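You operate a simulated robot arm through the tools that you are given. There is no shell and no other tool. Be economical: measure what you need, move in short steps, check, and stop when the job is done.

You are at the controls of a simulated two-armed robot. One attempt, no reset.

Task
Check the pressure at the upper test valve with the brass-stem gauge, then cap it again.
Fine: cap on the upper steel shelf meanwhile; valve open only while the gauge is on; gauge back where it stood; test that valve alone; keep the carpet dry. Set down upright: brass-stem gauge.

The check looks at the end state, three seconds after you hand in, the way a careful person would. Anything else that was tipped, shoved, dropped, spilled or broken makes it a failure. A push-on lid holds only when it is set on centred and level and pressed home; a screw cap is set on level and turned clockwise until tight.

Robot
Two 7-joint arms with two-finger parallel grippers on one trunk, hanging from a carriage that runs on a gantry, over the field with the corners [-2.22, 0.901], [-2.219, -0.379], [0.081, -0.377], [0.08, 0.903] (x, y) and turns from -6.266 to 5.725 rad about z. Base frame: it is fixed where the carriage stands at the start and does not move with it; the origin is on the floor, on the carriage's upright axis, x ahead of it, y to its left, z up. Lengths are in m, angles in rad, forces in N, time in s.
The left shoulder is at the start at [0.04, 0.173, 1.384], the right one opposite. Each reaches about 0.891 m from its shoulder. Places, roughly: black lever [0.9, -0.2, 0.5]; boiler switch [-0.6, -2, 1.1]; first riser knob [0.6, -1.9, 2.1]; fourth riser knob [0.3, -1.9, 2]; header drain lever [0.8, -0.5, 0.4]; header vent knob [0.9, -0.5, 1.3]; lower blue knob [0.9, -1.4, 0.9]; lower blue lever [0.9, -1, 0.4]; lower drain lever [0.8, -1.3, 0.4]; lower green lever [0.9, -1.5, 0.4]; lower left knob [0.9, -0.9, 1]; lower right knob [0.9, -1.1, 1]; lower test lever [0.8, -0.5, 0.7]; lower test valve [0.8, -0.5, 0.7]; lower vent knob [0.9, -1.2, 0.5]; pump one switch [1, -1, 1.4]. Payload 3.43 kg a hand.
The TCP of each hand is the grasp point between the finger pads, 0.03 m short of the fingertips. In the tool frame z runs along the fingers and y along their closing line. Largest opening 0.094 m; finger width 0.028, thickness 0.01; the body of the gripper, 0.05 by 0.096 m, starts 0.055 m behind the TCP.
Orientation is that of the tool frame in the base frame, as a unit quaternion [w, x, y, z]. With the fingers straight down and closing along the base's y, the tool's x points along the base's -x, its y along +y and its z along -z.

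Tools
- The arms move only by the tool apply_moves. It takes "left_steps", "right_steps" or both (then of equal length, played together; a hand with none holds still); each is a list of rows, each an object (a shift or turn left out is 0, a gripper value left out holds the last) with "offset": the shift along the base's x, y, z in units of 25 mm (1.0 is 25 mm), a list of three; "angular": the turn, a rotation vector about the base's x, y, z in units of 6 degrees (1.0 is 6 degrees), a list of three; "grip": the finger opening in m, from 0 to 0.094. In form: [{"offset": [x, y, z], "angular": [wx, wy, wz], "grip": grip}, ...]. A call has 1 to 20 rows; each row shifts and turns the commanded pose from where the row before left it. A call with a number of a shift or a turn outside -1 to 1 is refused whole. Each row takes 0.2 s and may step no farther than 0.05 m and 0.15 rad from the row before; otherwise, or with a gripper value out of range, the whole call is refused. Where a pose cannot be reached the arm comes as near as it can. A force on the tool above 40 N (or 10 N above the force at the start of the call, whichever is more), or a blocked arm, ends the call early, and 0.2 s more pass. The fingers move at their own pace (about 0.072 m/s each) and stop on an object; they squeeze with about 23 N. The grip force told is the motor's: it shows also when the fingers shut on nothing. Time passes only in rows, and 0.2 s behind the last, so rows that do not move let the fingers close. The reply holds the time, the measured pose of the TCP, the force on the tool along the base axes, the opening and the grip force, in the units named above and with some noise, with the torque about the TCP (base axes, N m) and any sound that the robot's microphone picked up.
- Cameras (640 x 400 px; columns grow to the right, rows downward): "scene" is now at [0.2152, -0.0364, 1.6477]; the picture's right is [-0.52, -0.85, 0.00], its down [-0.71, 0.43, -0.56] and it looks along [0.48, -0.29, -0.83] (base axes); focal length 232 px, centre (320, 200). "left" rides on the left gripper at [0.076, -0.014, -0.102] in its tool frame; the picture's right is [0.18, 0.98, 0.00], its down [-0.75, 0.14, -0.64] and it looks along [-0.63, 0.12, 0.77] (tool axes); focal length 243 px, centre (320, 200). "right" rides on the right gripper at [0.076, 0.014, -0.102] in its tool frame; the picture's right is [-0.18, 0.98, 0.00], its down [-0.75, -0.14, -0.64] and it looks along [-0.63, -0.12, 0.77] (tool axes); focal length 243 px, centre (320, 200). There is no depth. A picture from a camera that has moved, and an enlarged one, comes with that camera's place and axes in the base frame and with its lens. The place of the scene camera against the robot may be out by one fixed shift of up to 0.025 m in any direction.
- camera(camera): a new picture of that camera. No time passes.
- raise_lower(by): slides the trunk up (or, below 0, down) by that many m; the arms and the scene camera ride with it, the base frame stays. It gives what a move gives, with no picture.
- base_move(legs): drives the robot by 1 to 6 legs, each [ahead, left, turn to the left] in m, m and rad, along the robot's own axes; the way and the turn of a leg run together, so that a leg with both is an arc; at most 1.5 m and 3.142 rad a leg. The arms and the cameras ride along, it lands a little off, and it stops where it bumps. It keeps to its track: a leg is cut to what the track allows. It gives what a move gives.
- aim_head(pan, tilt): turns the head with the scene camera to pan (to the left, within 1.501 rad either way) and tilt (down, from -0.506 to 1.204), counted from straight ahead of the robot. It gives what a move gives.
- inspect(camera, box): a new picture of the part [left, top, right, bottom] of that camera's present view, enlarged. No time passes.
- finish_job(): hands the job in; it is judged then, once.

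Work in short steps. Places have to be worked out from the pictures, the camera data and where the tool is seen: move nearer, look again, correct. Check each grasp and each placing, and mend what went wrong. You have 120 turns and 88 pictures in all, those below and enlarged ones among them. Open the grippers and draw the arms clear of the work before you hand the job in, unless the task says otherwise; then end with one line.

The tools are called after "Request:" as name(argument=value, ...) on one line, values as JSON. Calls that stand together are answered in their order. apply_moves: Moves the arms, as the interface text tells. Its arguments: {"type":"object","properties":{"left_steps":{"type":"array","items":{"type":"object","properties":{"offset":{"type":"array","items":{"type":"number"}},"angular":{"type":"array","items":{"type":"number"}},"grip":{"type":"number"}}}},"right_steps":{"type":"array","items":{"type":"object","properties":{"offset":{"type":"array","items":{"type":"number"}},"angular":{"type":"array","items":{"type":"number"}},"grip":{"type":"number"}}}}},"required":[]} The other tools are called the same way: raise_lower (by) slides the trunk up or down; base_move (legs) drives the base; aim_head (pan, tilt) turns the head that bears the scene camera; camera (camera) takes a picture; inspect (camera, box) takes an enlarged picture of a part of a camera's view; finish_job () hands the job in.

At the start:

```text
time_s: 0.0
left_tool_pos: [0.4619, 0.0282, 0.9991]
left_orientation: [0.001, 0.0, 1.0, 0.0]
left_force: [-0.4, -0.3, 0.1]
left_torque: [0.0, -0.01, 0.03]
left_finger_gap: 0.0943
left_gripper_force: 0.0
right_tool_pos: [0.3866, -0.3681, 1.4102]
right_orientation: [0.0, 0.0, 1.0, 0.0]
right_force: [0.7, -0.3, -0.1]
right_torque: [0.01, -0.01, -0.03]
right_finger_gap: 0.0938
right_gripper_force: 0.1
trunk travel left (down, up): [-0.537, 0.244]
robot x, y, heading: [-0.004, 0.0015, -0.005]
head pan, tilt: [-0.545, 0.979]
```

scene: 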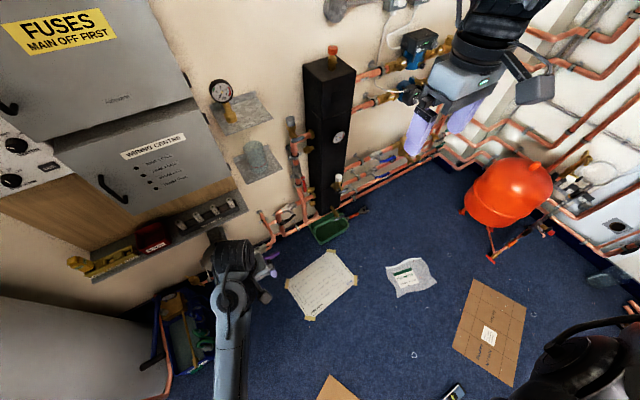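
right: 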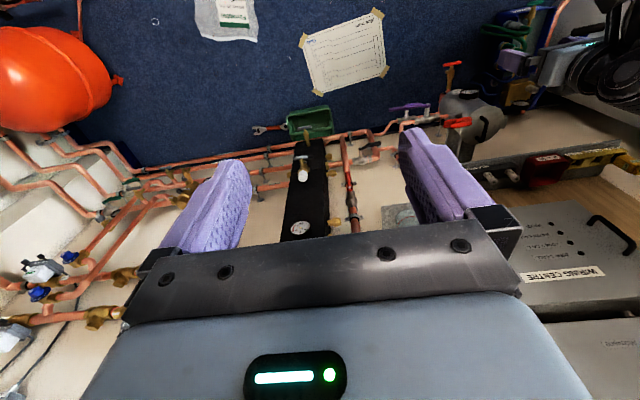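
left: 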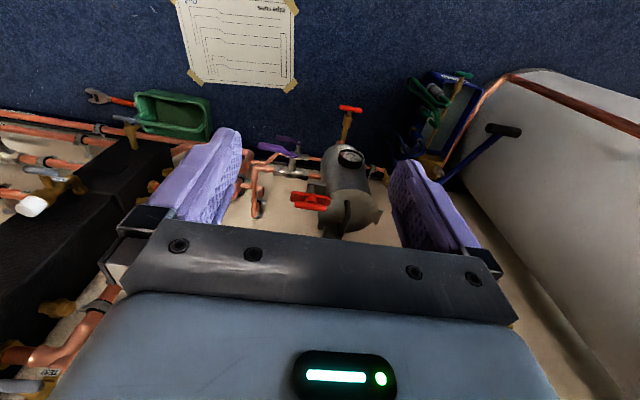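

I start by enlarging the shelves and the black header in the scene view to find the gauge and the test valves.

Request:
inspect(camera="scene", box=[190, 60, 310, 210])

Request:
inspect(camera="scene", box=[260, 30, 440, 250])

```text
2.67 times, centred on (250, 135) of scene
camera zoom: at [0.2152, -0.0364, 1.6477], right [-0.52, -0.85, 0.0], down [-0.71, 0.43, -0.56], along [0.48, -0.29, -0.83], focal length 618 px, centre (507, 373)
```

zoom: 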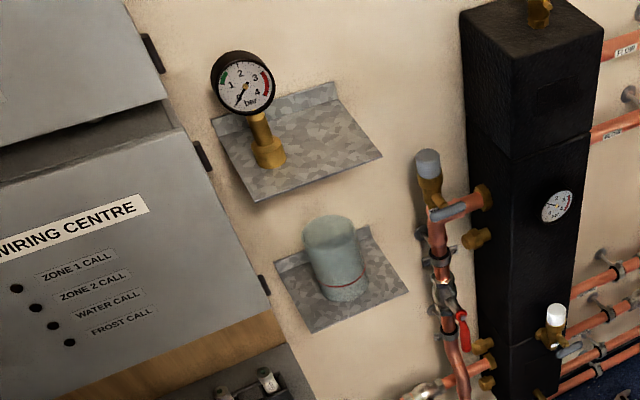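

```text
1.82 times, centred on (350, 140) of scene
camera zoom: at [0.2152, -0.0364, 1.6477], right [-0.52, -0.85, 0.0], down [-0.71, 0.43, -0.56], along [0.48, -0.29, -0.83], focal length 422 px, centre (266, 309)
```

zoom: 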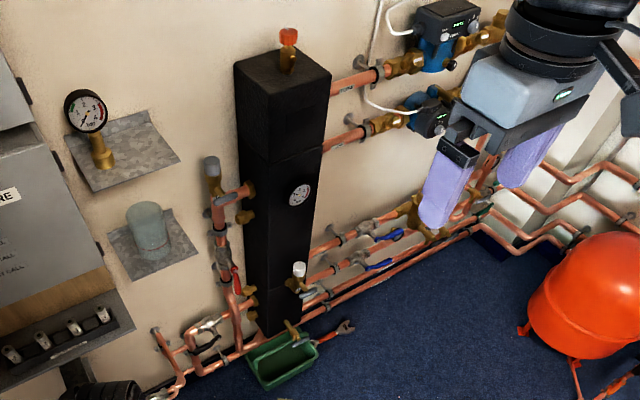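

The brass-stem gauge stands on the upper shelf near [0.9,-0.12,1.18]; the grey-capped valve left of the header looks like the upper test valve near [0.88,-0.31,1.1]. I lower the trunk for a more level view.

Request:
raise_lower(by=-0.3)

Request:
aim_head(pan=-0.35, tilt=0.4)

Request:
camera(camera="scene")

Request:
inspect(camera="scene", box=[220, 150, 420, 275])

```text
time_s: 3.0
left_tool_pos: [0.4638, 0.0276, 0.7006]
left_orientation: [0.0, -0.001, 1.0, 0.0]
left_force: [0.1, -0.1, -0.4]
left_torque: [0.01, 0.02, -0.02]
left_finger_gap: 0.094
left_gripper_force: 0.1
right_tool_pos: [0.3861, -0.3697, 1.1108]
right_orientation: [-0.001, 0.0, 1.0, 0.0]
right_force: [0.7, 0.6, -0.2]
right_torque: [-0.04, -0.03, -0.03]
right_finger_gap: 0.0939
right_gripper_force: 0.1
trunk travel left (down, up): [-0.237, 0.544]
robot x, y, heading: [-0.0017, -0.0017, 0.003]
head pan, tilt: [-0.545, 0.979]
```

```text
time_s: 4.0
left_tool_pos: [0.4624, 0.0282, 0.7004]
left_orientation: [0.0, 0.0, 1.0, 0.0]
left_force: [-0.5, 0.4, -0.2]
left_torque: [-0.02, 0.0, 0.01]
left_finger_gap: 0.0939
left_gripper_force: 0.1
right_tool_pos: [0.3865, -0.3687, 1.111]
right_orientation: [0.0, -0.001, 1.0, -0.001]
right_force: [-0.2, 0.2, 0.7]
right_torque: [-0.05, 0.0, 0.0]
right_finger_gap: 0.0943
right_gripper_force: 0.1
trunk travel left (down, up): [-0.237, 0.544]
robot x, y, heading: [-0.0023, 0.0032, -0.002]
head pan, tilt: [-0.351, 0.4]
```

```text
82 pictures are left
camera scene: at [0.2415, -0.0315, 1.3964], right [-0.34, -0.94, 0.0], down [-0.37, 0.13, -0.92], along [0.86, -0.32, -0.39], focal length 232 px, centre (320, 200)
```

scene: 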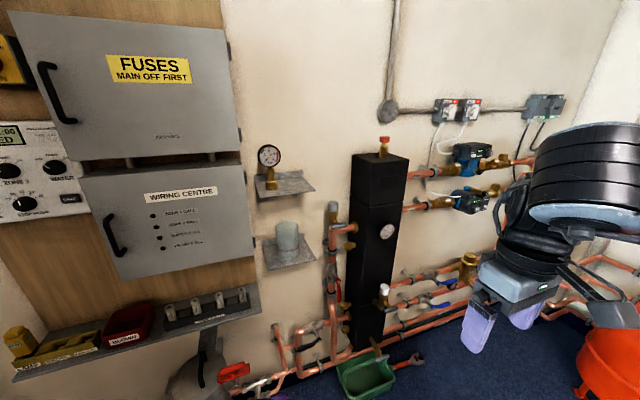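

```text
3.20 times, centred on (320, 212) of scene
camera zoom: at [0.2415, -0.0315, 1.3964], right [-0.34, -0.94, 0.0], down [-0.37, 0.13, -0.92], along [0.86, -0.32, -0.39], focal length 742 px, centre (320, 160)
```

zoom: 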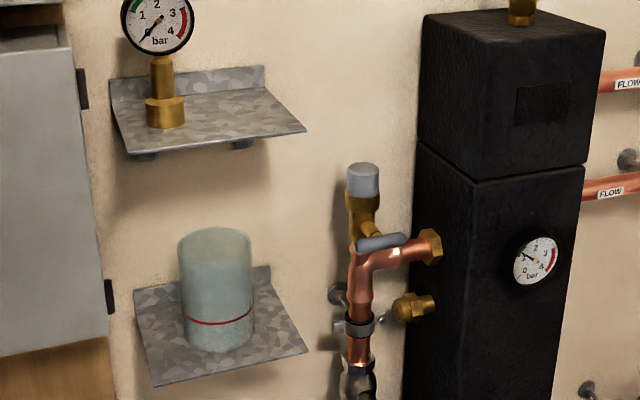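

Both valve and gauge stand at x≈0.95, out of reach from here and the track ends at x≈0.08, so I drive to the front, slightly right, and turn left so the right shoulder comes forward.

Request:
base_move(legs=[[0.07, -0.28, 0], [0, 0, 0.8]])

Request:
aim_head(pan=-0.95, tilt=0.4)

Request:
camera(camera="scene")

```text
time_s: 8.1
left_tool_pos: [0.3783, 0.062, 0.7003]
left_orientation: [0.0, -0.381, 0.924, 0.001]
left_force: [-0.8, 0.5, 0.4]
left_torque: [0.0, -0.01, 0.0]
left_finger_gap: 0.0939
left_gripper_force: 0.0
right_tool_pos: [0.6047, -0.2747, 1.1099]
right_orientation: [0.0, -0.381, 0.925, 0.0]
right_force: [-0.5, 0.1, 0.1]
right_torque: [0.03, -0.04, -0.02]
right_finger_gap: 0.0939
right_gripper_force: 0.0
trunk travel left (down, up): [-0.237, 0.544]
robot x, y, heading: [0.0664, -0.2856, 0.786]
head pan, tilt: [-0.351, 0.4]
```

```text
time_s: 9.1
left_tool_pos: [0.3788, 0.0608, 0.699]
left_orientation: [0.001, -0.382, 0.924, 0.0]
left_force: [-0.4, 0.0, -0.1]
left_torque: [0.0, -0.01, 0.02]
left_finger_gap: 0.0942
left_gripper_force: 0.0
right_tool_pos: [0.6044, -0.2736, 1.1111]
right_orientation: [0.0, -0.382, 0.924, 0.0]
right_force: [-0.3, 0.4, -0.2]
right_torque: [0.0, -0.01, -0.02]
right_finger_gap: 0.0941
right_gripper_force: 0.1
trunk travel left (down, up): [-0.237, 0.544]
robot x, y, heading: [0.0725, -0.2835, 0.788]
head pan, tilt: [-0.949, 0.4]
```

```text
80 pictures are left
camera scene: at [0.2692, -0.1866, 1.3965], right [-0.16, -0.99, 0.0], down [-0.38, 0.06, -0.92], along [0.91, -0.15, -0.39], focal length 232 px, centre (320, 200)
```

scene: 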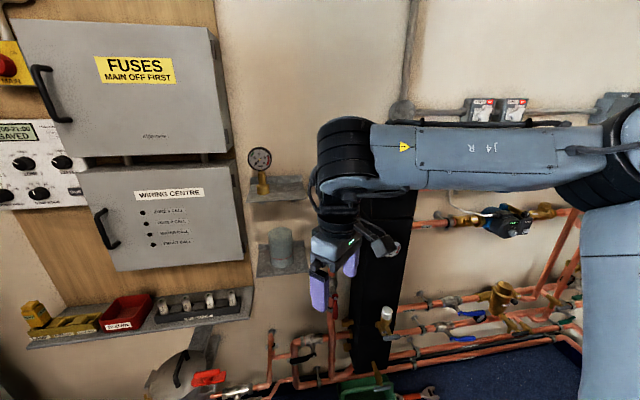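

The arm blocks the scene view, so I use the wrist camera: raise the right hand, square it to the wall and look at the valve.

Request:
apply_moves(right_steps=[{"offset": [0.3, -0.3, 0.8], "angular": [0, 0, -0.94]}, {"offset": [0.3, -0.3, 0.8], "angular": [0, 0, -0.94]}, {"offset": [0.3, -0.3, 0.8], "angular": [0, 0, -0.94]}, {"offset": [0.3, -0.3, 0.8], "angular": [0, 0, -0.94]}, {"offset": [0.3, -0.3, 0.8], "angular": [0, 0, -0.94]}, {"offset": [0.3, -0.3, 0.8], "angular": [0, 0, -0.94]}, {"offset": [0.3, -0.3, 0.4], "angular": [0, 0, -0.94]}, {"offset": [0.3, -0.3, 0.4], "angular": [0, 0, -0.94]}, {}])

Request:
camera(camera="right")

Request:
camera(camera="scene")

```text
time_s: 11.1
left_tool_pos: [0.3776, 0.0616, 0.7008]
left_orientation: [0.0, -0.382, 0.924, 0.0]
left_force: [-1.0, -0.5, -0.6]
left_torque: [0.0, 0.0, 0.01]
left_finger_gap: 0.0939
left_gripper_force: 0.1
right_tool_pos: [0.6484, -0.3387, 1.1466]
right_orientation: [0.0, 0.004, 1.0, 0.002]
right_force: [0.2, -0.1, -0.5]
right_torque: [0.0, -0.02, 0.0]
right_finger_gap: 0.094
right_gripper_force: 0.1
right hand out of reach, approached as far as the arm can: row 3, 4, 5, 6, 7, 8
trunk travel left (down, up): [-0.237, 0.544]
robot x, y, heading: [0.0739, -0.2866, 0.786]
head pan, tilt: [-0.949, 0.4]
```

```text
79 pictures are left
camera right: at [0.5724, -0.3246, 1.2494], right [0.19, 0.98, 0.0], down [0.75, -0.15, 0.64], along [0.63, -0.12, -0.77], focal length 243 px, centre (320, 200)
```

right: 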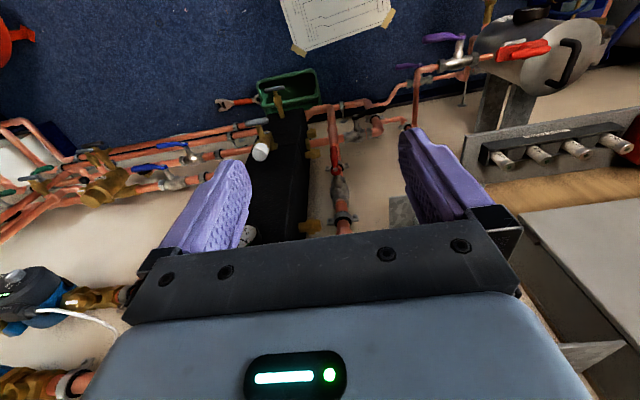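

```text
78 pictures are left
camera scene: at [0.2691, -0.1867, 1.3964], right [-0.17, -0.99, 0.0], down [-0.38, 0.06, -0.92], along [0.91, -0.15, -0.39], focal length 232 px, centre (320, 200)
```

scene: 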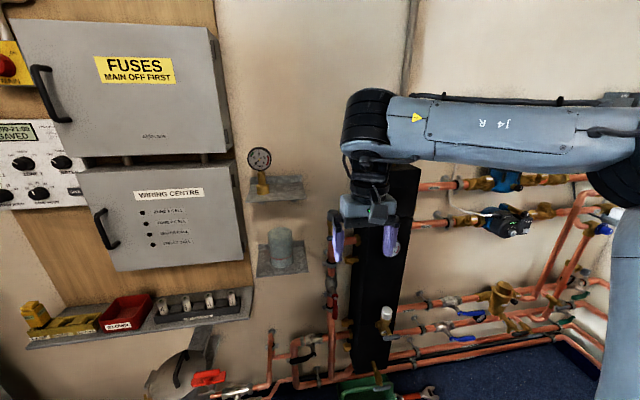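

With fingers down the shoulders need to be higher; I raise the trunk by 0.25 and look again.

Request:
raise_lower(by=0.25)

Request:
aim_head(pan=-0.95, tilt=0.65)

Request:
camera(camera="right")

Request:
inspect(camera="scene", box=[220, 130, 420, 255])

```text
time_s: 13.7
left_tool_pos: [0.3774, 0.0613, 0.9505]
left_orientation: [-0.001, -0.382, 0.924, 0.001]
left_force: [-0.4, 1.1, -0.3]
left_torque: [0.01, 0.01, 0.0]
left_finger_gap: 0.0941
left_gripper_force: 0.0
right_tool_pos: [0.6482, -0.339, 1.396]
right_orientation: [0.001, 0.002, 1.0, 0.001]
right_force: [-0.2, 0.3, -0.7]
right_torque: [-0.04, 0.0, 0.0]
right_finger_gap: 0.0938
right_gripper_force: 0.2
trunk travel left (down, up): [-0.487, 0.294]
robot x, y, heading: [0.07, -0.2855, 0.784]
head pan, tilt: [-0.949, 0.4]
```

```text
time_s: 14.4
left_tool_pos: [0.3774, 0.0614, 0.9501]
left_orientation: [0.0, -0.382, 0.924, 0.0]
left_force: [0.0, 0.7, -0.2]
left_torque: [0.0, 0.0, 0.01]
left_finger_gap: 0.0939
left_gripper_force: 0.0
right_tool_pos: [0.6481, -0.3382, 1.3967]
right_orientation: [0.001, 0.002, 1.0, 0.0]
right_force: [0.3, 1.4, -0.7]
right_torque: [-0.03, -0.02, -0.02]
right_finger_gap: 0.0941
right_gripper_force: 0.0
trunk travel left (down, up): [-0.487, 0.294]
robot x, y, heading: [0.0684, -0.2896, 0.781]
head pan, tilt: [-0.949, 0.649]
```

```text
77 pictures are left
camera right: at [0.5724, -0.3246, 1.4993], right [0.19, 0.98, 0.0], down [0.75, -0.15, 0.64], along [0.63, -0.12, -0.77], focal length 243 px, centre (320, 200)
```

right: 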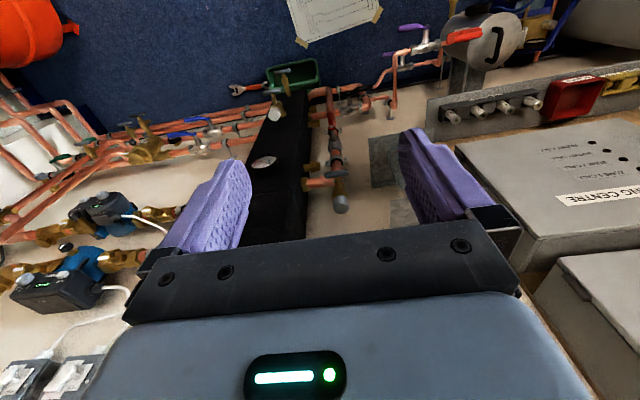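

```text
3.20 times, centred on (320, 192) of scene
camera zoom: at [0.2634, -0.1857, 1.624], right [-0.17, -0.99, 0.0], down [-0.6, 0.1, -0.8], along [0.79, -0.13, -0.6], focal length 742 px, centre (320, 224)
```

zoom: 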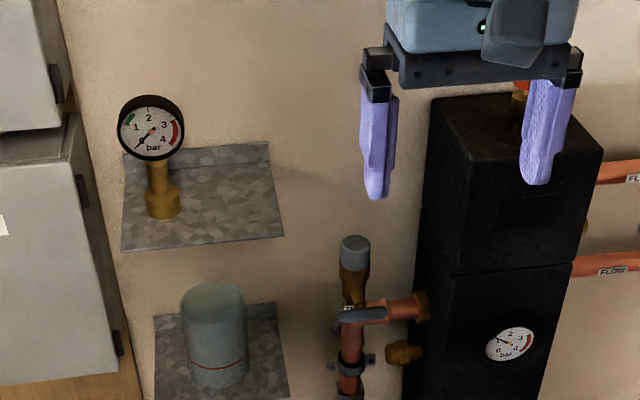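

Triangulating both views puts the cap at about [0.957,-0.347,1.05]. I bring the hand nearer, above and in front, and look.

Request:
apply_moves(right_steps=[{"offset": [1, 0, -0.6]}, {"offset": [1, 0, -0.6]}, {"offset": [1, 0, -0.6]}, {"offset": [1, 0, -0.6]}, {"offset": [1, 0, -0.6]}, {"offset": [1, 0, -0.6]}, {"offset": [1, 0, -0.6]}, {"offset": [1, 0, -0.6]}, {}])

Request:
camera(camera="right")

Request:
inspect(camera="scene", box=[220, 130, 420, 255])

```text
time_s: 16.4
left_tool_pos: [0.3783, 0.0619, 0.9507]
left_orientation: [0.0, -0.381, 0.925, 0.0]
left_force: [0.7, -0.4, -1.1]
left_torque: [0.01, 0.01, -0.01]
left_finger_gap: 0.094
left_gripper_force: 0.1
right_tool_pos: [0.849, -0.341, 1.2777]
right_orientation: [0.001, 0.003, 1.0, 0.001]
right_force: [0.3, 0.3, 0.6]
right_torque: [-0.01, -0.03, 0.01]
right_finger_gap: 0.0942
right_gripper_force: 0.1
trunk travel left (down, up): [-0.487, 0.294]
robot x, y, heading: [0.0684, -0.2857, 0.784]
head pan, tilt: [-0.949, 0.649]
```

```text
75 pictures are left
camera right: at [0.7729, -0.3276, 1.3808], right [0.19, 0.98, 0.0], down [0.75, -0.15, 0.64], along [0.63, -0.12, -0.77], focal length 243 px, centre (320, 200)
```

right: 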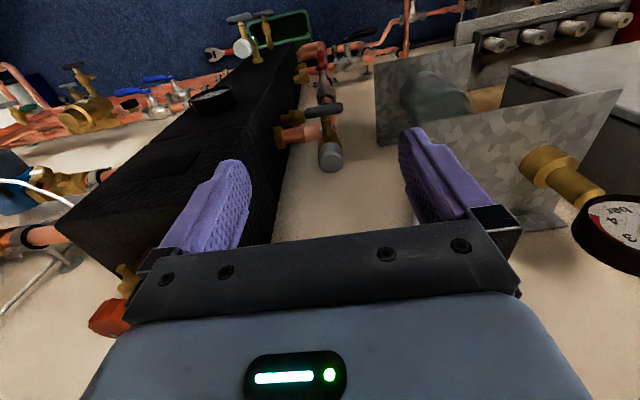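

```text
3.20 times, centred on (320, 192) of scene
camera zoom: at [0.2634, -0.1858, 1.6239], right [-0.17, -0.99, 0.0], down [-0.6, 0.1, -0.8], along [0.79, -0.13, -0.6], focal length 742 px, centre (320, 224)
```

zoom: 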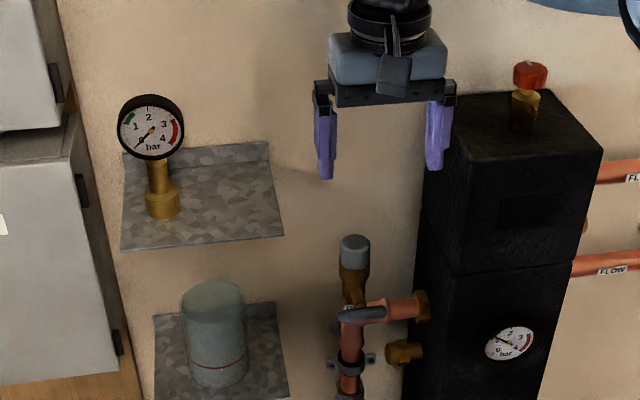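

I enlarge the wrist view of the valve, lever and cap.

Request:
inspect(camera="right", box=[260, 60, 400, 190])

```text
3.08 times, centred on (330, 125) of right
camera zoom: at [0.7729, -0.3276, 1.3808], right [0.19, 0.98, 0.0], down [0.75, -0.15, 0.64], along [0.63, -0.12, -0.77], focal length 746 px, centre (289, 431)
```

zoom: 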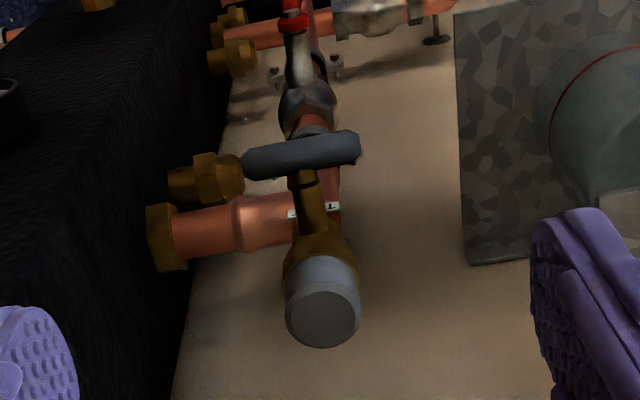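

The cap is a smooth grey cylinder ~0.036 m wide; the T-lever in front lies horizontal (closed). I move above the cap with a 0.065 opening and check the alignment.

Request:
apply_moves(right_steps=[{"offset": [0.8, -0.05, -0.7], "grip": 0.065}, {"offset": [0.8, -0.05, -0.7]}, {"offset": [0.8, -0.05, -0.7]}, {"offset": [0.8, -0.05, -0.7]}, {"offset": [0.8, -0.05, -0.7]}, {}])

Request:
camera(camera="right")

Request:
inspect(camera="scene", box=[220, 130, 420, 255])

```text
time_s: 17.8
left_tool_pos: [0.3779, 0.0613, 0.9504]
left_orientation: [0.0, -0.382, 0.924, 0.0]
left_force: [0.2, 0.0, 0.2]
left_torque: [0.03, 0.02, 0.0]
left_finger_gap: 0.094
left_gripper_force: 0.0
right_tool_pos: [0.9421, -0.3455, 1.1912]
right_orientation: [0.001, 0.002, 1.0, 0.001]
right_force: [0.4, 0.7, 0.3]
right_torque: [-0.01, -0.01, -0.01]
right_finger_gap: 0.0648
right_gripper_force: 0.0
right hand out of reach, approached as far as the arm can: row 4
trunk travel left (down, up): [-0.487, 0.294]
robot x, y, heading: [0.0712, -0.2846, 0.786]
head pan, tilt: [-0.949, 0.649]
```

```text
72 pictures are left
camera right: at [0.8666, -0.3314, 1.2931], right [0.19, 0.98, 0.0], down [0.75, -0.15, 0.64], along [0.63, -0.12, -0.77], focal length 243 px, centre (320, 200)
```

right: 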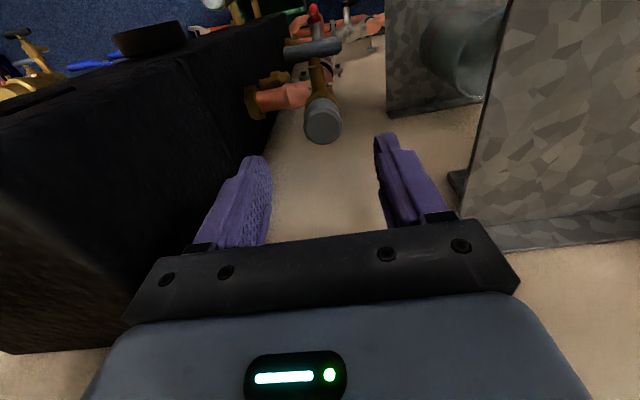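

```text
3.20 times, centred on (320, 192) of scene
camera zoom: at [0.2635, -0.1858, 1.624], right [-0.17, -0.99, 0.0], down [-0.6, 0.1, -0.8], along [0.79, -0.13, -0.6], focal length 742 px, centre (320, 224)
```

zoom: 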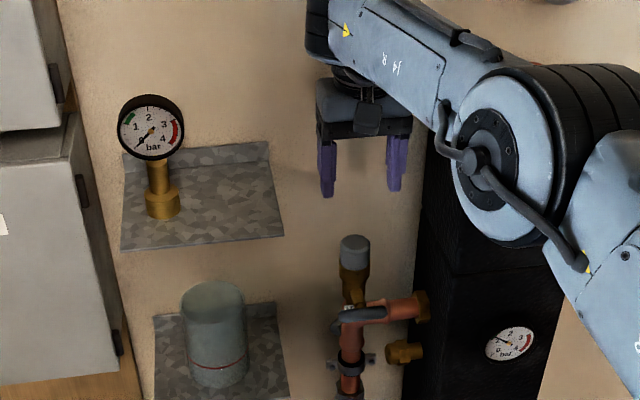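

The cap top lies around [0.975,-0.35,1.04]; I move over it and descend part-way, then look again.

Request:
apply_moves(right_steps=[{"offset": [0.6, -0.1, -0.6]}, {"offset": [0.4, -0.1, -0.8]}, {"offset": [0, 0, -0.8]}, {"offset": [0, 0, -0.8]}, {}])

Request:
camera(camera="right")

Request:
inspect(camera="scene", box=[220, 130, 420, 255])

```text
time_s: 19.0
left_tool_pos: [0.3783, 0.0609, 0.9505]
left_orientation: [0.0, -0.382, 0.924, 0.0]
left_force: [0.5, -0.8, 0.0]
left_torque: [0.01, -0.03, 0.01]
left_finger_gap: 0.0941
left_gripper_force: 0.1
right_tool_pos: [0.945, -0.3552, 1.1212]
right_orientation: [0.001, 0.002, 1.0, 0.003]
right_force: [0.7, -0.6, -1.6]
right_torque: [0.01, -0.04, -0.03]
right_finger_gap: 0.0648
right_gripper_force: 0.0
right hand out of reach, approached as far as the arm can: row 1, 2, 3, 4
trunk travel left (down, up): [-0.487, 0.294]
robot x, y, heading: [0.0708, -0.2861, 0.789]
head pan, tilt: [-0.949, 0.649]
```

```text
70 pictures are left
camera right: at [0.8683, -0.3416, 1.2229], right [0.19, 0.98, 0.0], down [0.75, -0.15, 0.64], along [0.63, -0.12, -0.76], focal length 243 px, centre (320, 200)
```

right: 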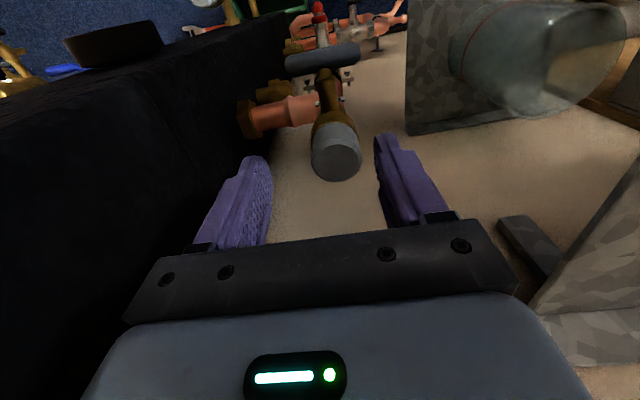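

```text
3.20 times, centred on (320, 192) of scene
camera zoom: at [0.2635, -0.1857, 1.624], right [-0.17, -0.99, 0.0], down [-0.6, 0.1, -0.8], along [0.79, -0.13, -0.6], focal length 742 px, centre (320, 224)
```

zoom: 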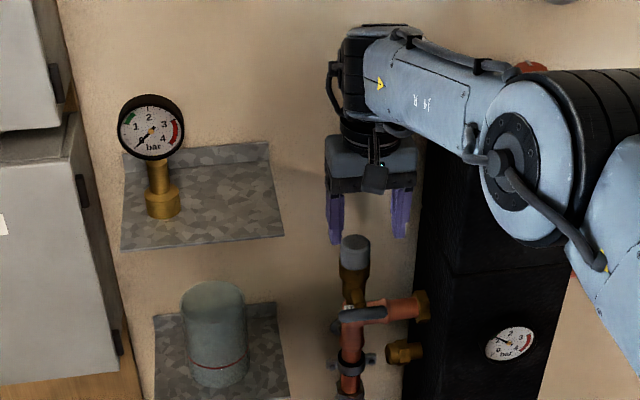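

The vertical hand runs out of reach at x≈0.945, while the cap (top about [0.975,-0.348,1.043]) is further. I back off a little and tilt the fingers 40° forward to gain reach.

Request:
apply_moves(right_steps=[{"offset": [-0.5, 0, 0.2], "angular": [0, -0.95, 0]}, {"offset": [-0.5, 0, 0.2], "angular": [0, -0.95, 0]}, {"offset": [-0.5, 0, 0], "angular": [0, -0.95, 0]}, {"offset": [-0.5, 0, 0], "angular": [0, -0.95, 0]}, {"angular": [0, -0.95, 0]}, {"angular": [0, -0.95, 0]}, {"angular": [0, -0.95, 0]}, {}])

Request:
camera(camera="right")

Request:
inspect(camera="scene", box=[220, 130, 420, 255])

```text
time_s: 20.8
left_tool_pos: [0.3782, 0.0607, 0.9499]
left_orientation: [0.0, -0.382, 0.924, 0.0]
left_force: [-0.6, -0.2, 0.4]
left_torque: [0.0, 0.03, 0.03]
left_finger_gap: 0.0937
left_gripper_force: 0.1
right_tool_pos: [0.894, -0.3558, 1.1279]
right_orientation: [0.343, 0.002, 0.939, 0.002]
right_force: [-0.3, 0.2, -0.8]
right_torque: [0.0, -0.02, -0.01]
right_finger_gap: 0.065
right_gripper_force: 0.0
trunk travel left (down, up): [-0.487, 0.294]
robot x, y, heading: [0.0692, -0.2841, 0.787]
head pan, tilt: [-0.949, 0.649]
```

```text
68 pictures are left
camera right: at [0.7703, -0.3412, 1.1579], right [0.14, 0.98, 0.12], down [0.16, -0.15, 0.98], along [0.98, -0.12, -0.18], focal length 243 px, centre (320, 200)
```

right: 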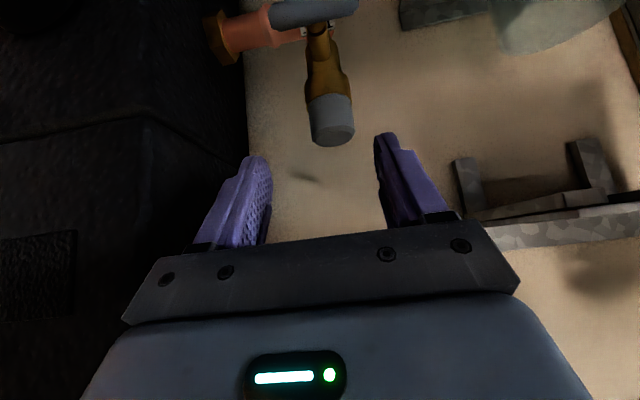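

```text
3.20 times, centred on (320, 192) of scene
camera zoom: at [0.2635, -0.1857, 1.624], right [-0.17, -0.99, 0.0], down [-0.6, 0.1, -0.8], along [0.79, -0.13, -0.6], focal length 742 px, centre (320, 224)
```

zoom: 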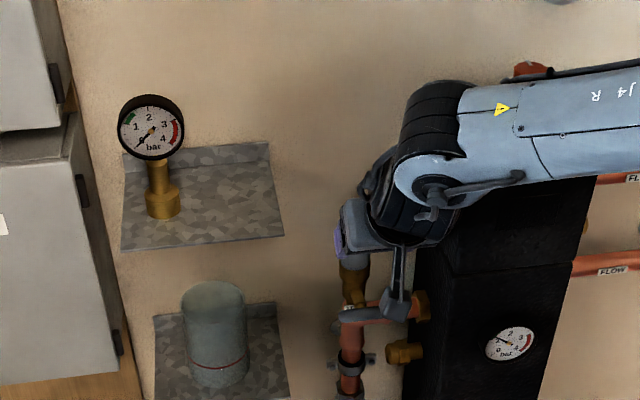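

From three wrist views the cap spans z≈1.035–1.066 at x≈0.961, y≈-0.347. I move in along the finger direction, still open.

Request:
apply_moves(right_steps=[{"offset": [0.67, 0.08, -0.7]}, {"offset": [0.67, 0.08, -0.7]}, {"offset": [0.67, 0.08, -0.7]}, {"offset": [0.67, 0.08, -0.7]}, {}])

Request:
camera(camera="right")

```text
time_s: 22.0
left_tool_pos: [0.3787, 0.0607, 0.9488]
left_orientation: [0.0, -0.382, 0.924, 0.0]
left_force: [-0.1, 0.7, -0.2]
left_torque: [0.01, 0.0, -0.02]
left_finger_gap: 0.094
left_gripper_force: 0.0
right_tool_pos: [0.9614, -0.3462, 1.0587]
right_orientation: [0.341, 0.002, 0.94, 0.001]
right_force: [-0.8, -0.3, 0.2]
right_torque: [0.0, 0.03, 0.02]
right_finger_gap: 0.065
right_gripper_force: 0.1
trunk travel left (down, up): [-0.487, 0.294]
robot x, y, heading: [0.074, -0.285, 0.783]
head pan, tilt: [-0.949, 0.649]
```

```text
66 pictures are left
camera right: at [0.8382, -0.3319, 1.0891], right [0.14, 0.98, 0.12], down [0.16, -0.15, 0.98], along [0.98, -0.12, -0.18], focal length 243 px, centre (320, 200)
```

right: 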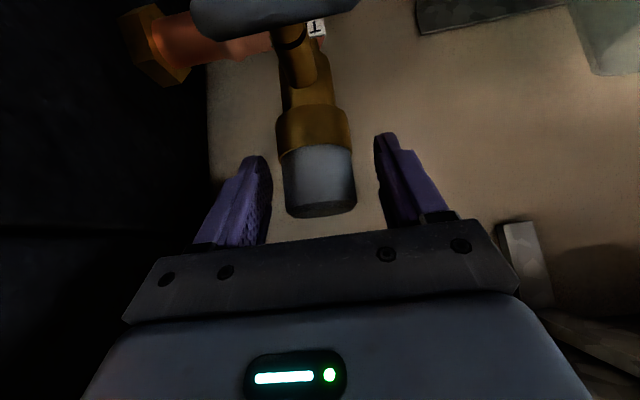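

The cap sits between the fingers. I close on it.

Request:
apply_moves(right_steps=[{"grip": 0.03}, {"grip": 0.03}, {"grip": 0.03}])

```text
time_s: 22.8
left_tool_pos: [0.3782, 0.0613, 0.9507]
left_orientation: [0.0, -0.382, 0.924, 0.001]
left_force: [0.3, 0.0, -0.1]
left_torque: [0.0, 0.02, -0.08]
left_finger_gap: 0.0937
left_gripper_force: 0.1
right_tool_pos: [0.9616, -0.3458, 1.0576]
right_orientation: [0.342, 0.001, 0.94, 0.001]
right_force: [-0.6, -0.1, 0.5]
right_torque: [-0.02, -0.02, 0.0]
right_finger_gap: 0.0404
right_gripper_force: 23.2
trunk travel left (down, up): [-0.487, 0.294]
robot x, y, heading: [0.0741, -0.2795, 0.785]
head pan, tilt: [-0.949, 0.649]
```

The cap is gripped (0.040 m, 23 N). I pull straight up gently to learn whether it is push-on.

Request:
apply_moves(right_steps=[{"offset": [0, 0, 0.2], "grip": 0.02}, {"offset": [0, 0, 0.2]}, {"offset": [0, 0, 0.2]}, {"offset": [0, 0, 0.2]}])

Request:
camera(camera="right")

```text
time_s: 23.8
left_tool_pos: [0.3779, 0.0617, 0.9495]
left_orientation: [0.0, -0.381, 0.924, 0.0]
left_force: [0.5, 0.2, 0.3]
left_torque: [0.0, 0.01, -0.04]
left_finger_gap: 0.0937
left_gripper_force: 0.1
right_tool_pos: [0.9623, -0.3462, 1.0796]
right_orientation: [0.342, 0.001, 0.94, 0.003]
right_force: [0.3, -0.3, -0.2]
right_torque: [0.03, -0.01, -0.02]
right_finger_gap: 0.04
right_gripper_force: 22.8
trunk travel left (down, up): [-0.487, 0.294]
robot x, y, heading: [0.0705, -0.2832, 0.788]
head pan, tilt: [-0.949, 0.649]
```

```text
65 pictures are left
camera right: at [0.8379, -0.3328, 1.1087], right [0.14, 0.98, 0.12], down [0.16, -0.15, 0.98], along [0.98, -0.12, -0.18], focal length 243 px, centre (320, 200)
```

right: 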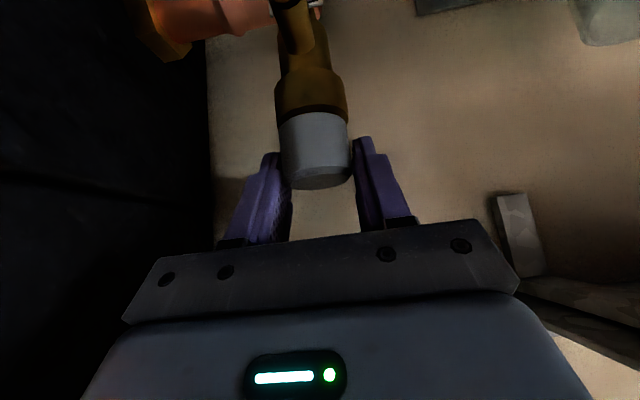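

The hand rose 2 cm but the cap slid through the pads and stayed, so it may be a screw cap (or tight). I open, go back down, regrip and try a small counter-clockwise twist while watching the torque.

Request:
apply_moves(right_steps=[{"grip": 0.06}, {"offset": [0, 0, -0.45]}, {"offset": [0, 0, -0.45]}, {"grip": 0.02}, {"grip": 0.02}, {"grip": 0.02}, {"angular": [0, 0, 0.7]}, {"angular": [0, 0, 0.7]}])

```text
time_s: 25.6
left_tool_pos: [0.378, 0.0622, 0.9507]
left_orientation: [0.0, -0.381, 0.924, 0.0]
left_force: [-0.6, 0.3, -0.6]
left_torque: [-0.01, 0.02, 0.0]
left_finger_gap: 0.094
left_gripper_force: 0.1
right_tool_pos: [0.9593, -0.347, 1.0546]
right_orientation: [0.341, -0.068, 0.937, 0.026]
right_force: [0.0, 1.2, 1.1]
right_torque: [0.04, 0.01, 0.02]
right_finger_gap: 0.0402
right_gripper_force: 22.7
trunk travel left (down, up): [-0.487, 0.294]
robot x, y, heading: [0.074, -0.2845, 0.784]
head pan, tilt: [-0.949, 0.649]
```

The twist met hardly any torque. I lift a tiny bit to see the force held.

Request:
apply_moves(right_steps=[{"offset": [0, 0, 0.15]}])

Request:
apply_moves(right_steps=[{"offset": [0, 0, 0.15]}])

Request:
inspect(camera="right", box=[220, 30, 420, 230])

```text
time_s: 26.0
left_tool_pos: [0.3784, 0.0615, 0.9499]
left_orientation: [-0.001, -0.382, 0.924, 0.0]
left_force: [0.7, -0.1, 0.0]
left_torque: [-0.01, 0.02, 0.02]
left_finger_gap: 0.094
left_gripper_force: 0.1
right_tool_pos: [0.9591, -0.3472, 1.0591]
right_orientation: [0.34, -0.067, 0.938, 0.027]
right_force: [-0.3, 1.3, -0.1]
right_torque: [-0.02, 0.0, 0.0]
right_finger_gap: 0.0402
right_gripper_force: 23.1
trunk travel left (down, up): [-0.487, 0.294]
robot x, y, heading: [0.0703, -0.284, 0.783]
head pan, tilt: [-0.949, 0.649]
```

```text
time_s: 26.4
left_tool_pos: [0.3776, 0.0616, 0.9506]
left_orientation: [0.001, -0.382, 0.924, 0.001]
left_force: [-0.5, -0.6, -0.6]
left_torque: [0.01, -0.01, 0.01]
left_finger_gap: 0.094
left_gripper_force: 0.1
right_tool_pos: [0.9606, -0.3463, 1.0639]
right_orientation: [0.342, -0.066, 0.937, 0.027]
right_force: [0.6, 0.3, 0.0]
right_torque: [0.02, -0.05, -0.03]
right_finger_gap: 0.0403
right_gripper_force: 22.6
trunk travel left (down, up): [-0.487, 0.294]
robot x, y, heading: [0.0668, -0.2826, 0.789]
head pan, tilt: [-0.949, 0.649]
```

```text
2.00 times, centred on (320, 130) of right
camera zoom: at [0.8359, -0.3507, 1.0938], right [0.0, 0.99, 0.12], down [0.18, -0.12, 0.98], along [0.98, 0.03, -0.18], focal length 485 px, centre (320, 340)
```

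zoom: 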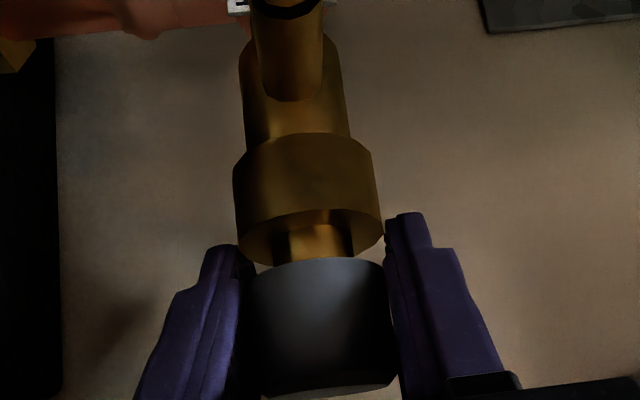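

Now the cap is lifting off: the narrow brass spigot shows beneath it. I keep lifting and look.

Request:
apply_moves(right_steps=[{"offset": [0, 0, 0.3]}, {"offset": [0, 0, 0.4]}, {"offset": [0, 0, 0.5]}, {"offset": [0, 0, 0.5]}, {}])

Request:
camera(camera="right")

```text
time_s: 27.6
left_tool_pos: [0.3778, 0.0615, 0.9493]
left_orientation: [0.001, -0.382, 0.924, 0.001]
left_force: [-0.1, -0.3, 0.6]
left_torque: [-0.01, -0.01, 0.03]
left_finger_gap: 0.0941
left_gripper_force: 0.0
right_tool_pos: [0.9596, -0.3464, 1.1062]
right_orientation: [0.34, -0.068, 0.938, 0.026]
right_force: [0.1, 0.4, -0.4]
right_torque: [-0.01, -0.01, 0.01]
right_finger_gap: 0.04
right_gripper_force: 22.8
trunk travel left (down, up): [-0.487, 0.294]
robot x, y, heading: [0.0684, -0.2823, 0.788]
head pan, tilt: [-0.949, 0.649]
```

```text
63 pictures are left
camera right: at [0.8357, -0.3507, 1.136], right [0.0, 0.99, 0.12], down [0.18, -0.12, 0.98], along [0.98, 0.03, -0.18], focal length 243 px, centre (320, 200)
```

right: 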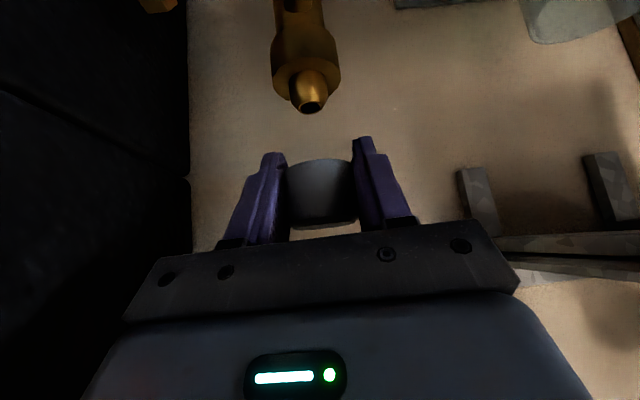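

The cap is off in hand, push-on type with a brass spigot (top z≈1.058). I raise it, back off and bring it in front of the free right half of the upper shelf, then look.

Request:
apply_moves(right_steps=[{"offset": [-0.6, 0, 1]}, {"offset": [-0.6, 0, 1]}, {"offset": [-0.6, 0, 1]}, {"offset": [-0.6, 0.5, 1]}, {"offset": [-0.6, 0.9, 1]}, {"offset": [0, 0.9, 0.2]}, {"offset": [0, 0.9, 0]}, {"offset": [0, 0.9, 0]}, {"offset": [0, 0.9, 0]}, {}])

Request:
camera(camera="right")

Request:
inspect(camera="scene", box=[220, 130, 420, 255])

```text
time_s: 29.8
left_tool_pos: [0.3782, 0.0608, 0.9505]
left_orientation: [0.0, -0.383, 0.924, 0.001]
left_force: [0.3, -0.3, 0.4]
left_torque: [0.03, -0.02, -0.03]
left_finger_gap: 0.0941
left_gripper_force: 0.0
right_tool_pos: [0.8832, -0.2206, 1.2333]
right_orientation: [0.34, -0.067, 0.938, 0.027]
right_force: [-0.5, -0.4, 0.0]
right_torque: [-0.02, 0.03, -0.02]
right_finger_gap: 0.0402
right_gripper_force: 23.0
trunk travel left (down, up): [-0.487, 0.294]
robot x, y, heading: [0.0714, -0.2841, 0.781]
head pan, tilt: [-0.949, 0.649]
```

```text
62 pictures are left
camera right: at [0.7593, -0.2255, 1.2638], right [0.0, 0.99, 0.12], down [0.18, -0.12, 0.98], along [0.98, 0.02, -0.18], focal length 243 px, centre (320, 200)
```

right: 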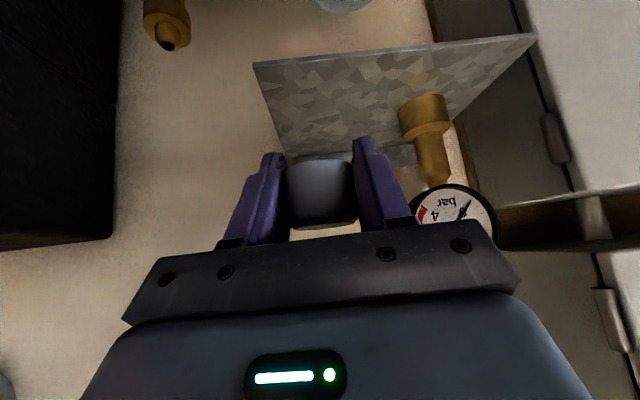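

```text
3.20 times, centred on (320, 192) of scene
camera zoom: at [0.2634, -0.1859, 1.6239], right [-0.17, -0.99, 0.0], down [-0.6, 0.1, -0.8], along [0.79, -0.13, -0.6], focal length 742 px, centre (320, 224)
```

zoom: 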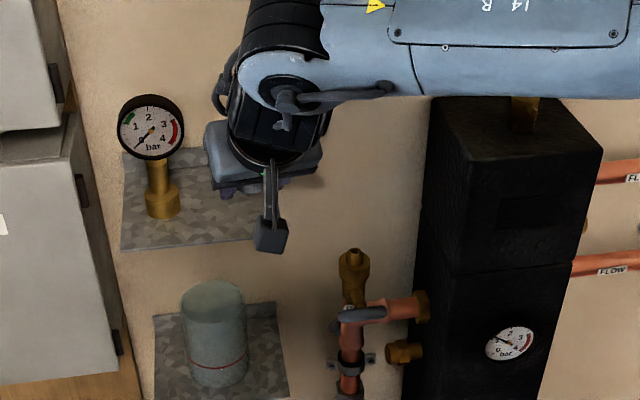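

Shelf top is at z≈1.148. With this grip the tilted fingertips reach lower than the cap's rim, so I go back, rest the cap on the spigot, and regrip it ~1.3 cm higher so it can be set flat on the shelf.

Request:
apply_moves(right_steps=[{"offset": [0, -0.9, 0]}, {"offset": [0, -0.9, 0]}, {"offset": [0, -0.9, 0]}, {"offset": [0, -0.9, -0.2]}, {"offset": [0.6, -0.9, -0.8]}, {"offset": [0.6, -0.54, -0.8]}, {"offset": [0.6, 0, -0.8]}, {"offset": [0.6, 0, -0.8]}, {"offset": [0.65, 0, -0.8]}, {"offset": [0, 0, -0.5]}, {"offset": [0, 0, -0.3]}, {}])

Request:
camera(camera="right")

```text
time_s: 32.4
left_tool_pos: [0.3778, 0.0609, 0.9494]
left_orientation: [0.0, -0.382, 0.924, 0.0]
left_force: [0.4, -0.4, 0.4]
left_torque: [0.02, 0.0, -0.02]
left_finger_gap: 0.0939
left_gripper_force: 0.1
right_tool_pos: [0.9603, -0.3473, 1.109]
right_orientation: [0.341, -0.068, 0.937, 0.027]
right_force: [-0.2, 0.4, 0.6]
right_torque: [-0.02, 0.0, 0.01]
right_finger_gap: 0.0403
right_gripper_force: 23.6
trunk travel left (down, up): [-0.487, 0.294]
robot x, y, heading: [0.0719, -0.2822, 0.786]
head pan, tilt: [-0.949, 0.649]
```

```text
60 pictures are left
camera right: at [0.8363, -0.3521, 1.1394], right [0.0, 0.99, 0.12], down [0.18, -0.12, 0.98], along [0.98, 0.02, -0.18], focal length 243 px, centre (320, 200)
```

right: 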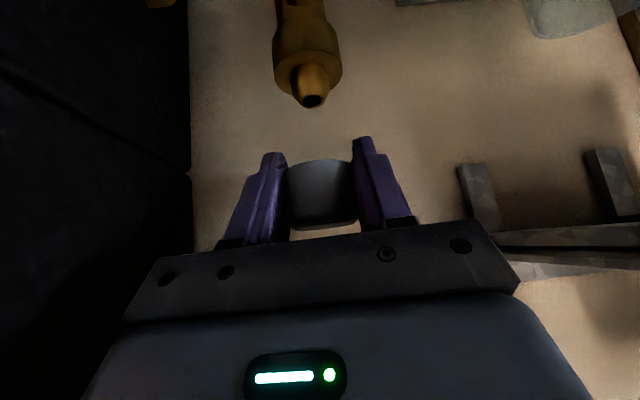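

The pose above the spigot repeats the removal path within a millimetre. I lower the cap onto the spigot.

Request:
apply_moves(right_steps=[{"offset": [0, 0.03, -0.5]}, {"offset": [0, 0, -0.5]}, {"offset": [0, 0, -0.4]}, {"offset": [0, 0, -0.3]}, {"offset": [0, 0, -0.2]}, {}])

Request:
inspect(camera="right", box=[220, 30, 420, 230])

```text
time_s: 33.8
left_tool_pos: [0.378, 0.0614, 0.9507]
left_orientation: [0.0, -0.382, 0.924, -0.001]
left_force: [0.7, 0.1, 0.1]
left_torque: [-0.02, 0.01, -0.01]
left_finger_gap: 0.0943
left_gripper_force: 0.1
right_tool_pos: [0.9625, -0.3455, 1.0637]
right_orientation: [0.341, -0.068, 0.937, 0.027]
right_force: [0.0, 1.8, -0.2]
right_torque: [0.05, 0.03, -0.01]
right_finger_gap: 0.0402
right_gripper_force: 22.7
trunk travel left (down, up): [-0.487, 0.294]
robot x, y, heading: [0.0708, -0.2863, 0.782]
head pan, tilt: [-0.949, 0.649]
```

```text
2.00 times, centred on (320, 130) of right
camera zoom: at [0.8375, -0.3505, 1.0942], right [0.0, 0.99, 0.12], down [0.18, -0.12, 0.98], along [0.98, 0.03, -0.18], focal length 485 px, centre (320, 340)
```

zoom: 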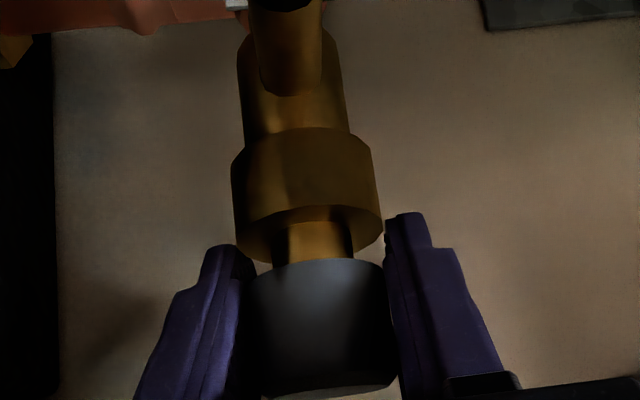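

The cap is part-way on the spigot. I release and look where it rests.

Request:
apply_moves(right_steps=[{"grip": 0.055}, {"grip": 0.055}])

Request:
inspect(camera="right", box=[220, 30, 420, 230])

```text
time_s: 34.4
left_tool_pos: [0.3782, 0.0604, 0.9511]
left_orientation: [0.0, -0.382, 0.924, 0.0]
left_force: [0.2, 1.0, 0.2]
left_torque: [-0.01, -0.01, 0.04]
left_finger_gap: 0.0939
left_gripper_force: 0.1
right_tool_pos: [0.9634, -0.3471, 1.064]
right_orientation: [0.341, -0.067, 0.937, 0.027]
right_force: [0.2, -0.6, -0.3]
right_torque: [0.02, 0.0, -0.02]
right_finger_gap: 0.0551
right_gripper_force: 0.0
trunk travel left (down, up): [-0.487, 0.294]
robot x, y, heading: [0.0685, -0.2808, 0.785]
head pan, tilt: [-0.949, 0.649]
```

```text
2.00 times, centred on (320, 130) of right
camera zoom: at [0.8375, -0.3513, 1.094], right [0.0, 0.99, 0.12], down [0.18, -0.12, 0.98], along [0.98, 0.02, -0.18], focal length 485 px, centre (320, 340)
```

zoom: 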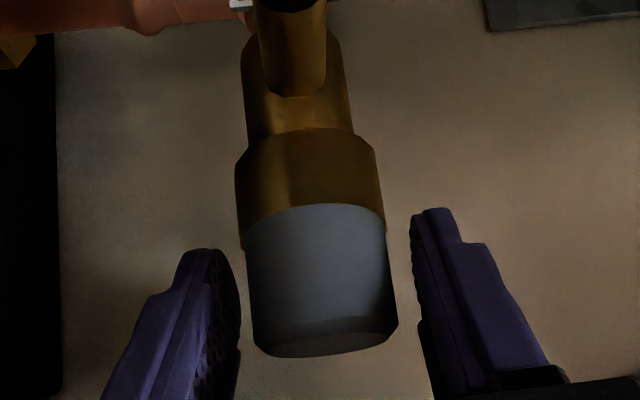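

The cap dropped down onto its seat, so my hand is already ~0.9 cm higher on it. I raise 4 mm more, grip and lift.

Request:
apply_moves(right_steps=[{"offset": [-0.08, 0, 0.16]}, {"grip": 0.02}, {"grip": 0.02}, {"grip": 0.02}, {"offset": [0, 0, 0.15]}, {"offset": [0, 0, 0.25]}, {"offset": [0, 0, 0.5]}, {"offset": [0, 0, 0.6]}, {"offset": [0, 0, 0.4]}, {}])

Request:
camera(camera="right")

```text
time_s: 36.6
left_tool_pos: [0.3779, 0.062, 0.9498]
left_orientation: [0.0, -0.382, 0.924, 0.0]
left_force: [0.1, -0.2, 1.2]
left_torque: [-0.04, 0.0, 0.0]
left_finger_gap: 0.094
left_gripper_force: 0.1
right_tool_pos: [0.9586, -0.3464, 1.1136]
right_orientation: [0.341, -0.067, 0.937, 0.026]
right_force: [-0.6, 0.5, -0.1]
right_torque: [-0.01, 0.02, 0.02]
right_finger_gap: 0.04
right_gripper_force: 23.4
trunk travel left (down, up): [-0.487, 0.294]
robot x, y, heading: [0.0667, -0.2854, 0.784]
head pan, tilt: [-0.949, 0.649]
```

```text
57 pictures are left
camera right: at [0.8347, -0.3526, 1.1439], right [0.0, 0.99, 0.12], down [0.18, -0.12, 0.98], along [0.98, 0.03, -0.18], focal length 243 px, centre (320, 200)
```

right: 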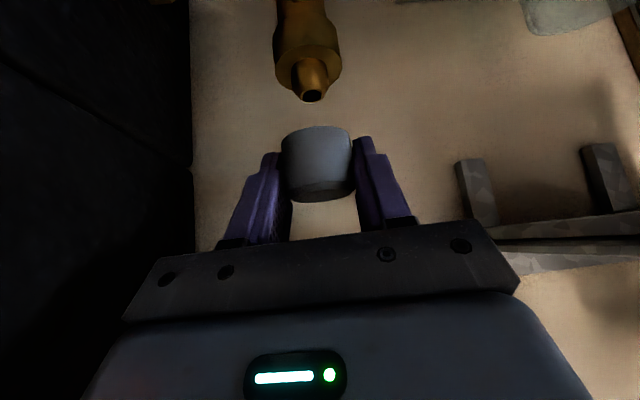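

Cap is held with its rim below the fingertips. I carry it over the free right side of the upper shelf and lower to just above the surface.

Request:
apply_moves(right_steps=[{"offset": [-0.6, 0, 1]}, {"offset": [-0.6, 0, 1]}, {"offset": [-0.6, 0, 1]}, {"offset": [-0.6, 0.5, 0.8]}, {"offset": [0, 0.9, 0]}, {"offset": [0, 0.9, 0]}, {"offset": [0, 0.9, 0]}, {"offset": [0, 0.9, 0]}, {"offset": [0, 0.9, 0]}, {"offset": [0.7, 0, -0.3]}, {"offset": [0.7, 0, -0.3]}, {}])

Request:
camera(camera="right")

Request:
inspect(camera="scene", box=[220, 130, 420, 255])

```text
time_s: 39.2
left_tool_pos: [0.3776, 0.061, 0.9498]
left_orientation: [0.0, -0.381, 0.924, 0.0]
left_force: [0.8, 0.4, -0.2]
left_torque: [0.03, 0.02, -0.02]
left_finger_gap: 0.0942
left_gripper_force: 0.0
right_tool_pos: [0.9353, -0.2218, 1.195]
right_orientation: [0.341, -0.067, 0.937, 0.026]
right_force: [-0.3, -0.1, -0.1]
right_torque: [-0.02, 0.01, 0.04]
right_finger_gap: 0.0399
right_gripper_force: 22.7
trunk travel left (down, up): [-0.487, 0.294]
robot x, y, heading: [0.0701, -0.2846, 0.785]
head pan, tilt: [-0.949, 0.649]
```

```text
56 pictures are left
camera right: at [0.81, -0.2262, 1.2242], right [0.0, 0.99, 0.12], down [0.18, -0.12, 0.98], along [0.98, 0.03, -0.18], focal length 243 px, centre (320, 200)
```

right: 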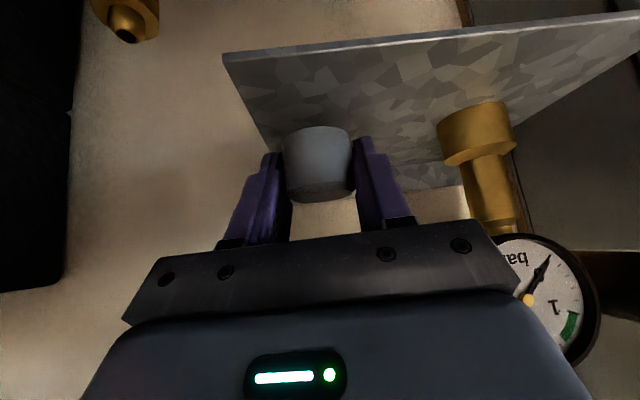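

```text
3.20 times, centred on (320, 192) of scene
camera zoom: at [0.2634, -0.1858, 1.6239], right [-0.17, -0.99, 0.0], down [-0.6, 0.1, -0.8], along [0.79, -0.13, -0.6], focal length 742 px, centre (320, 224)
```

zoom: 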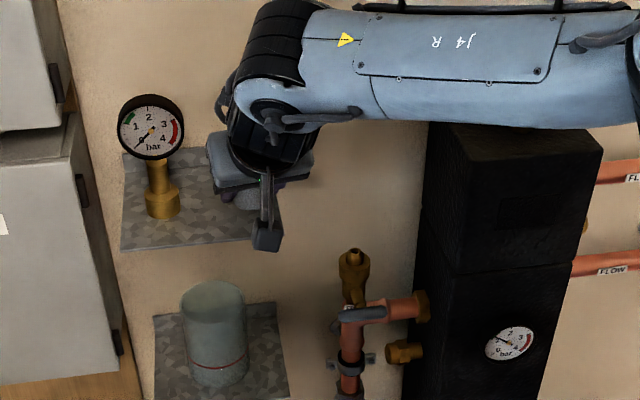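

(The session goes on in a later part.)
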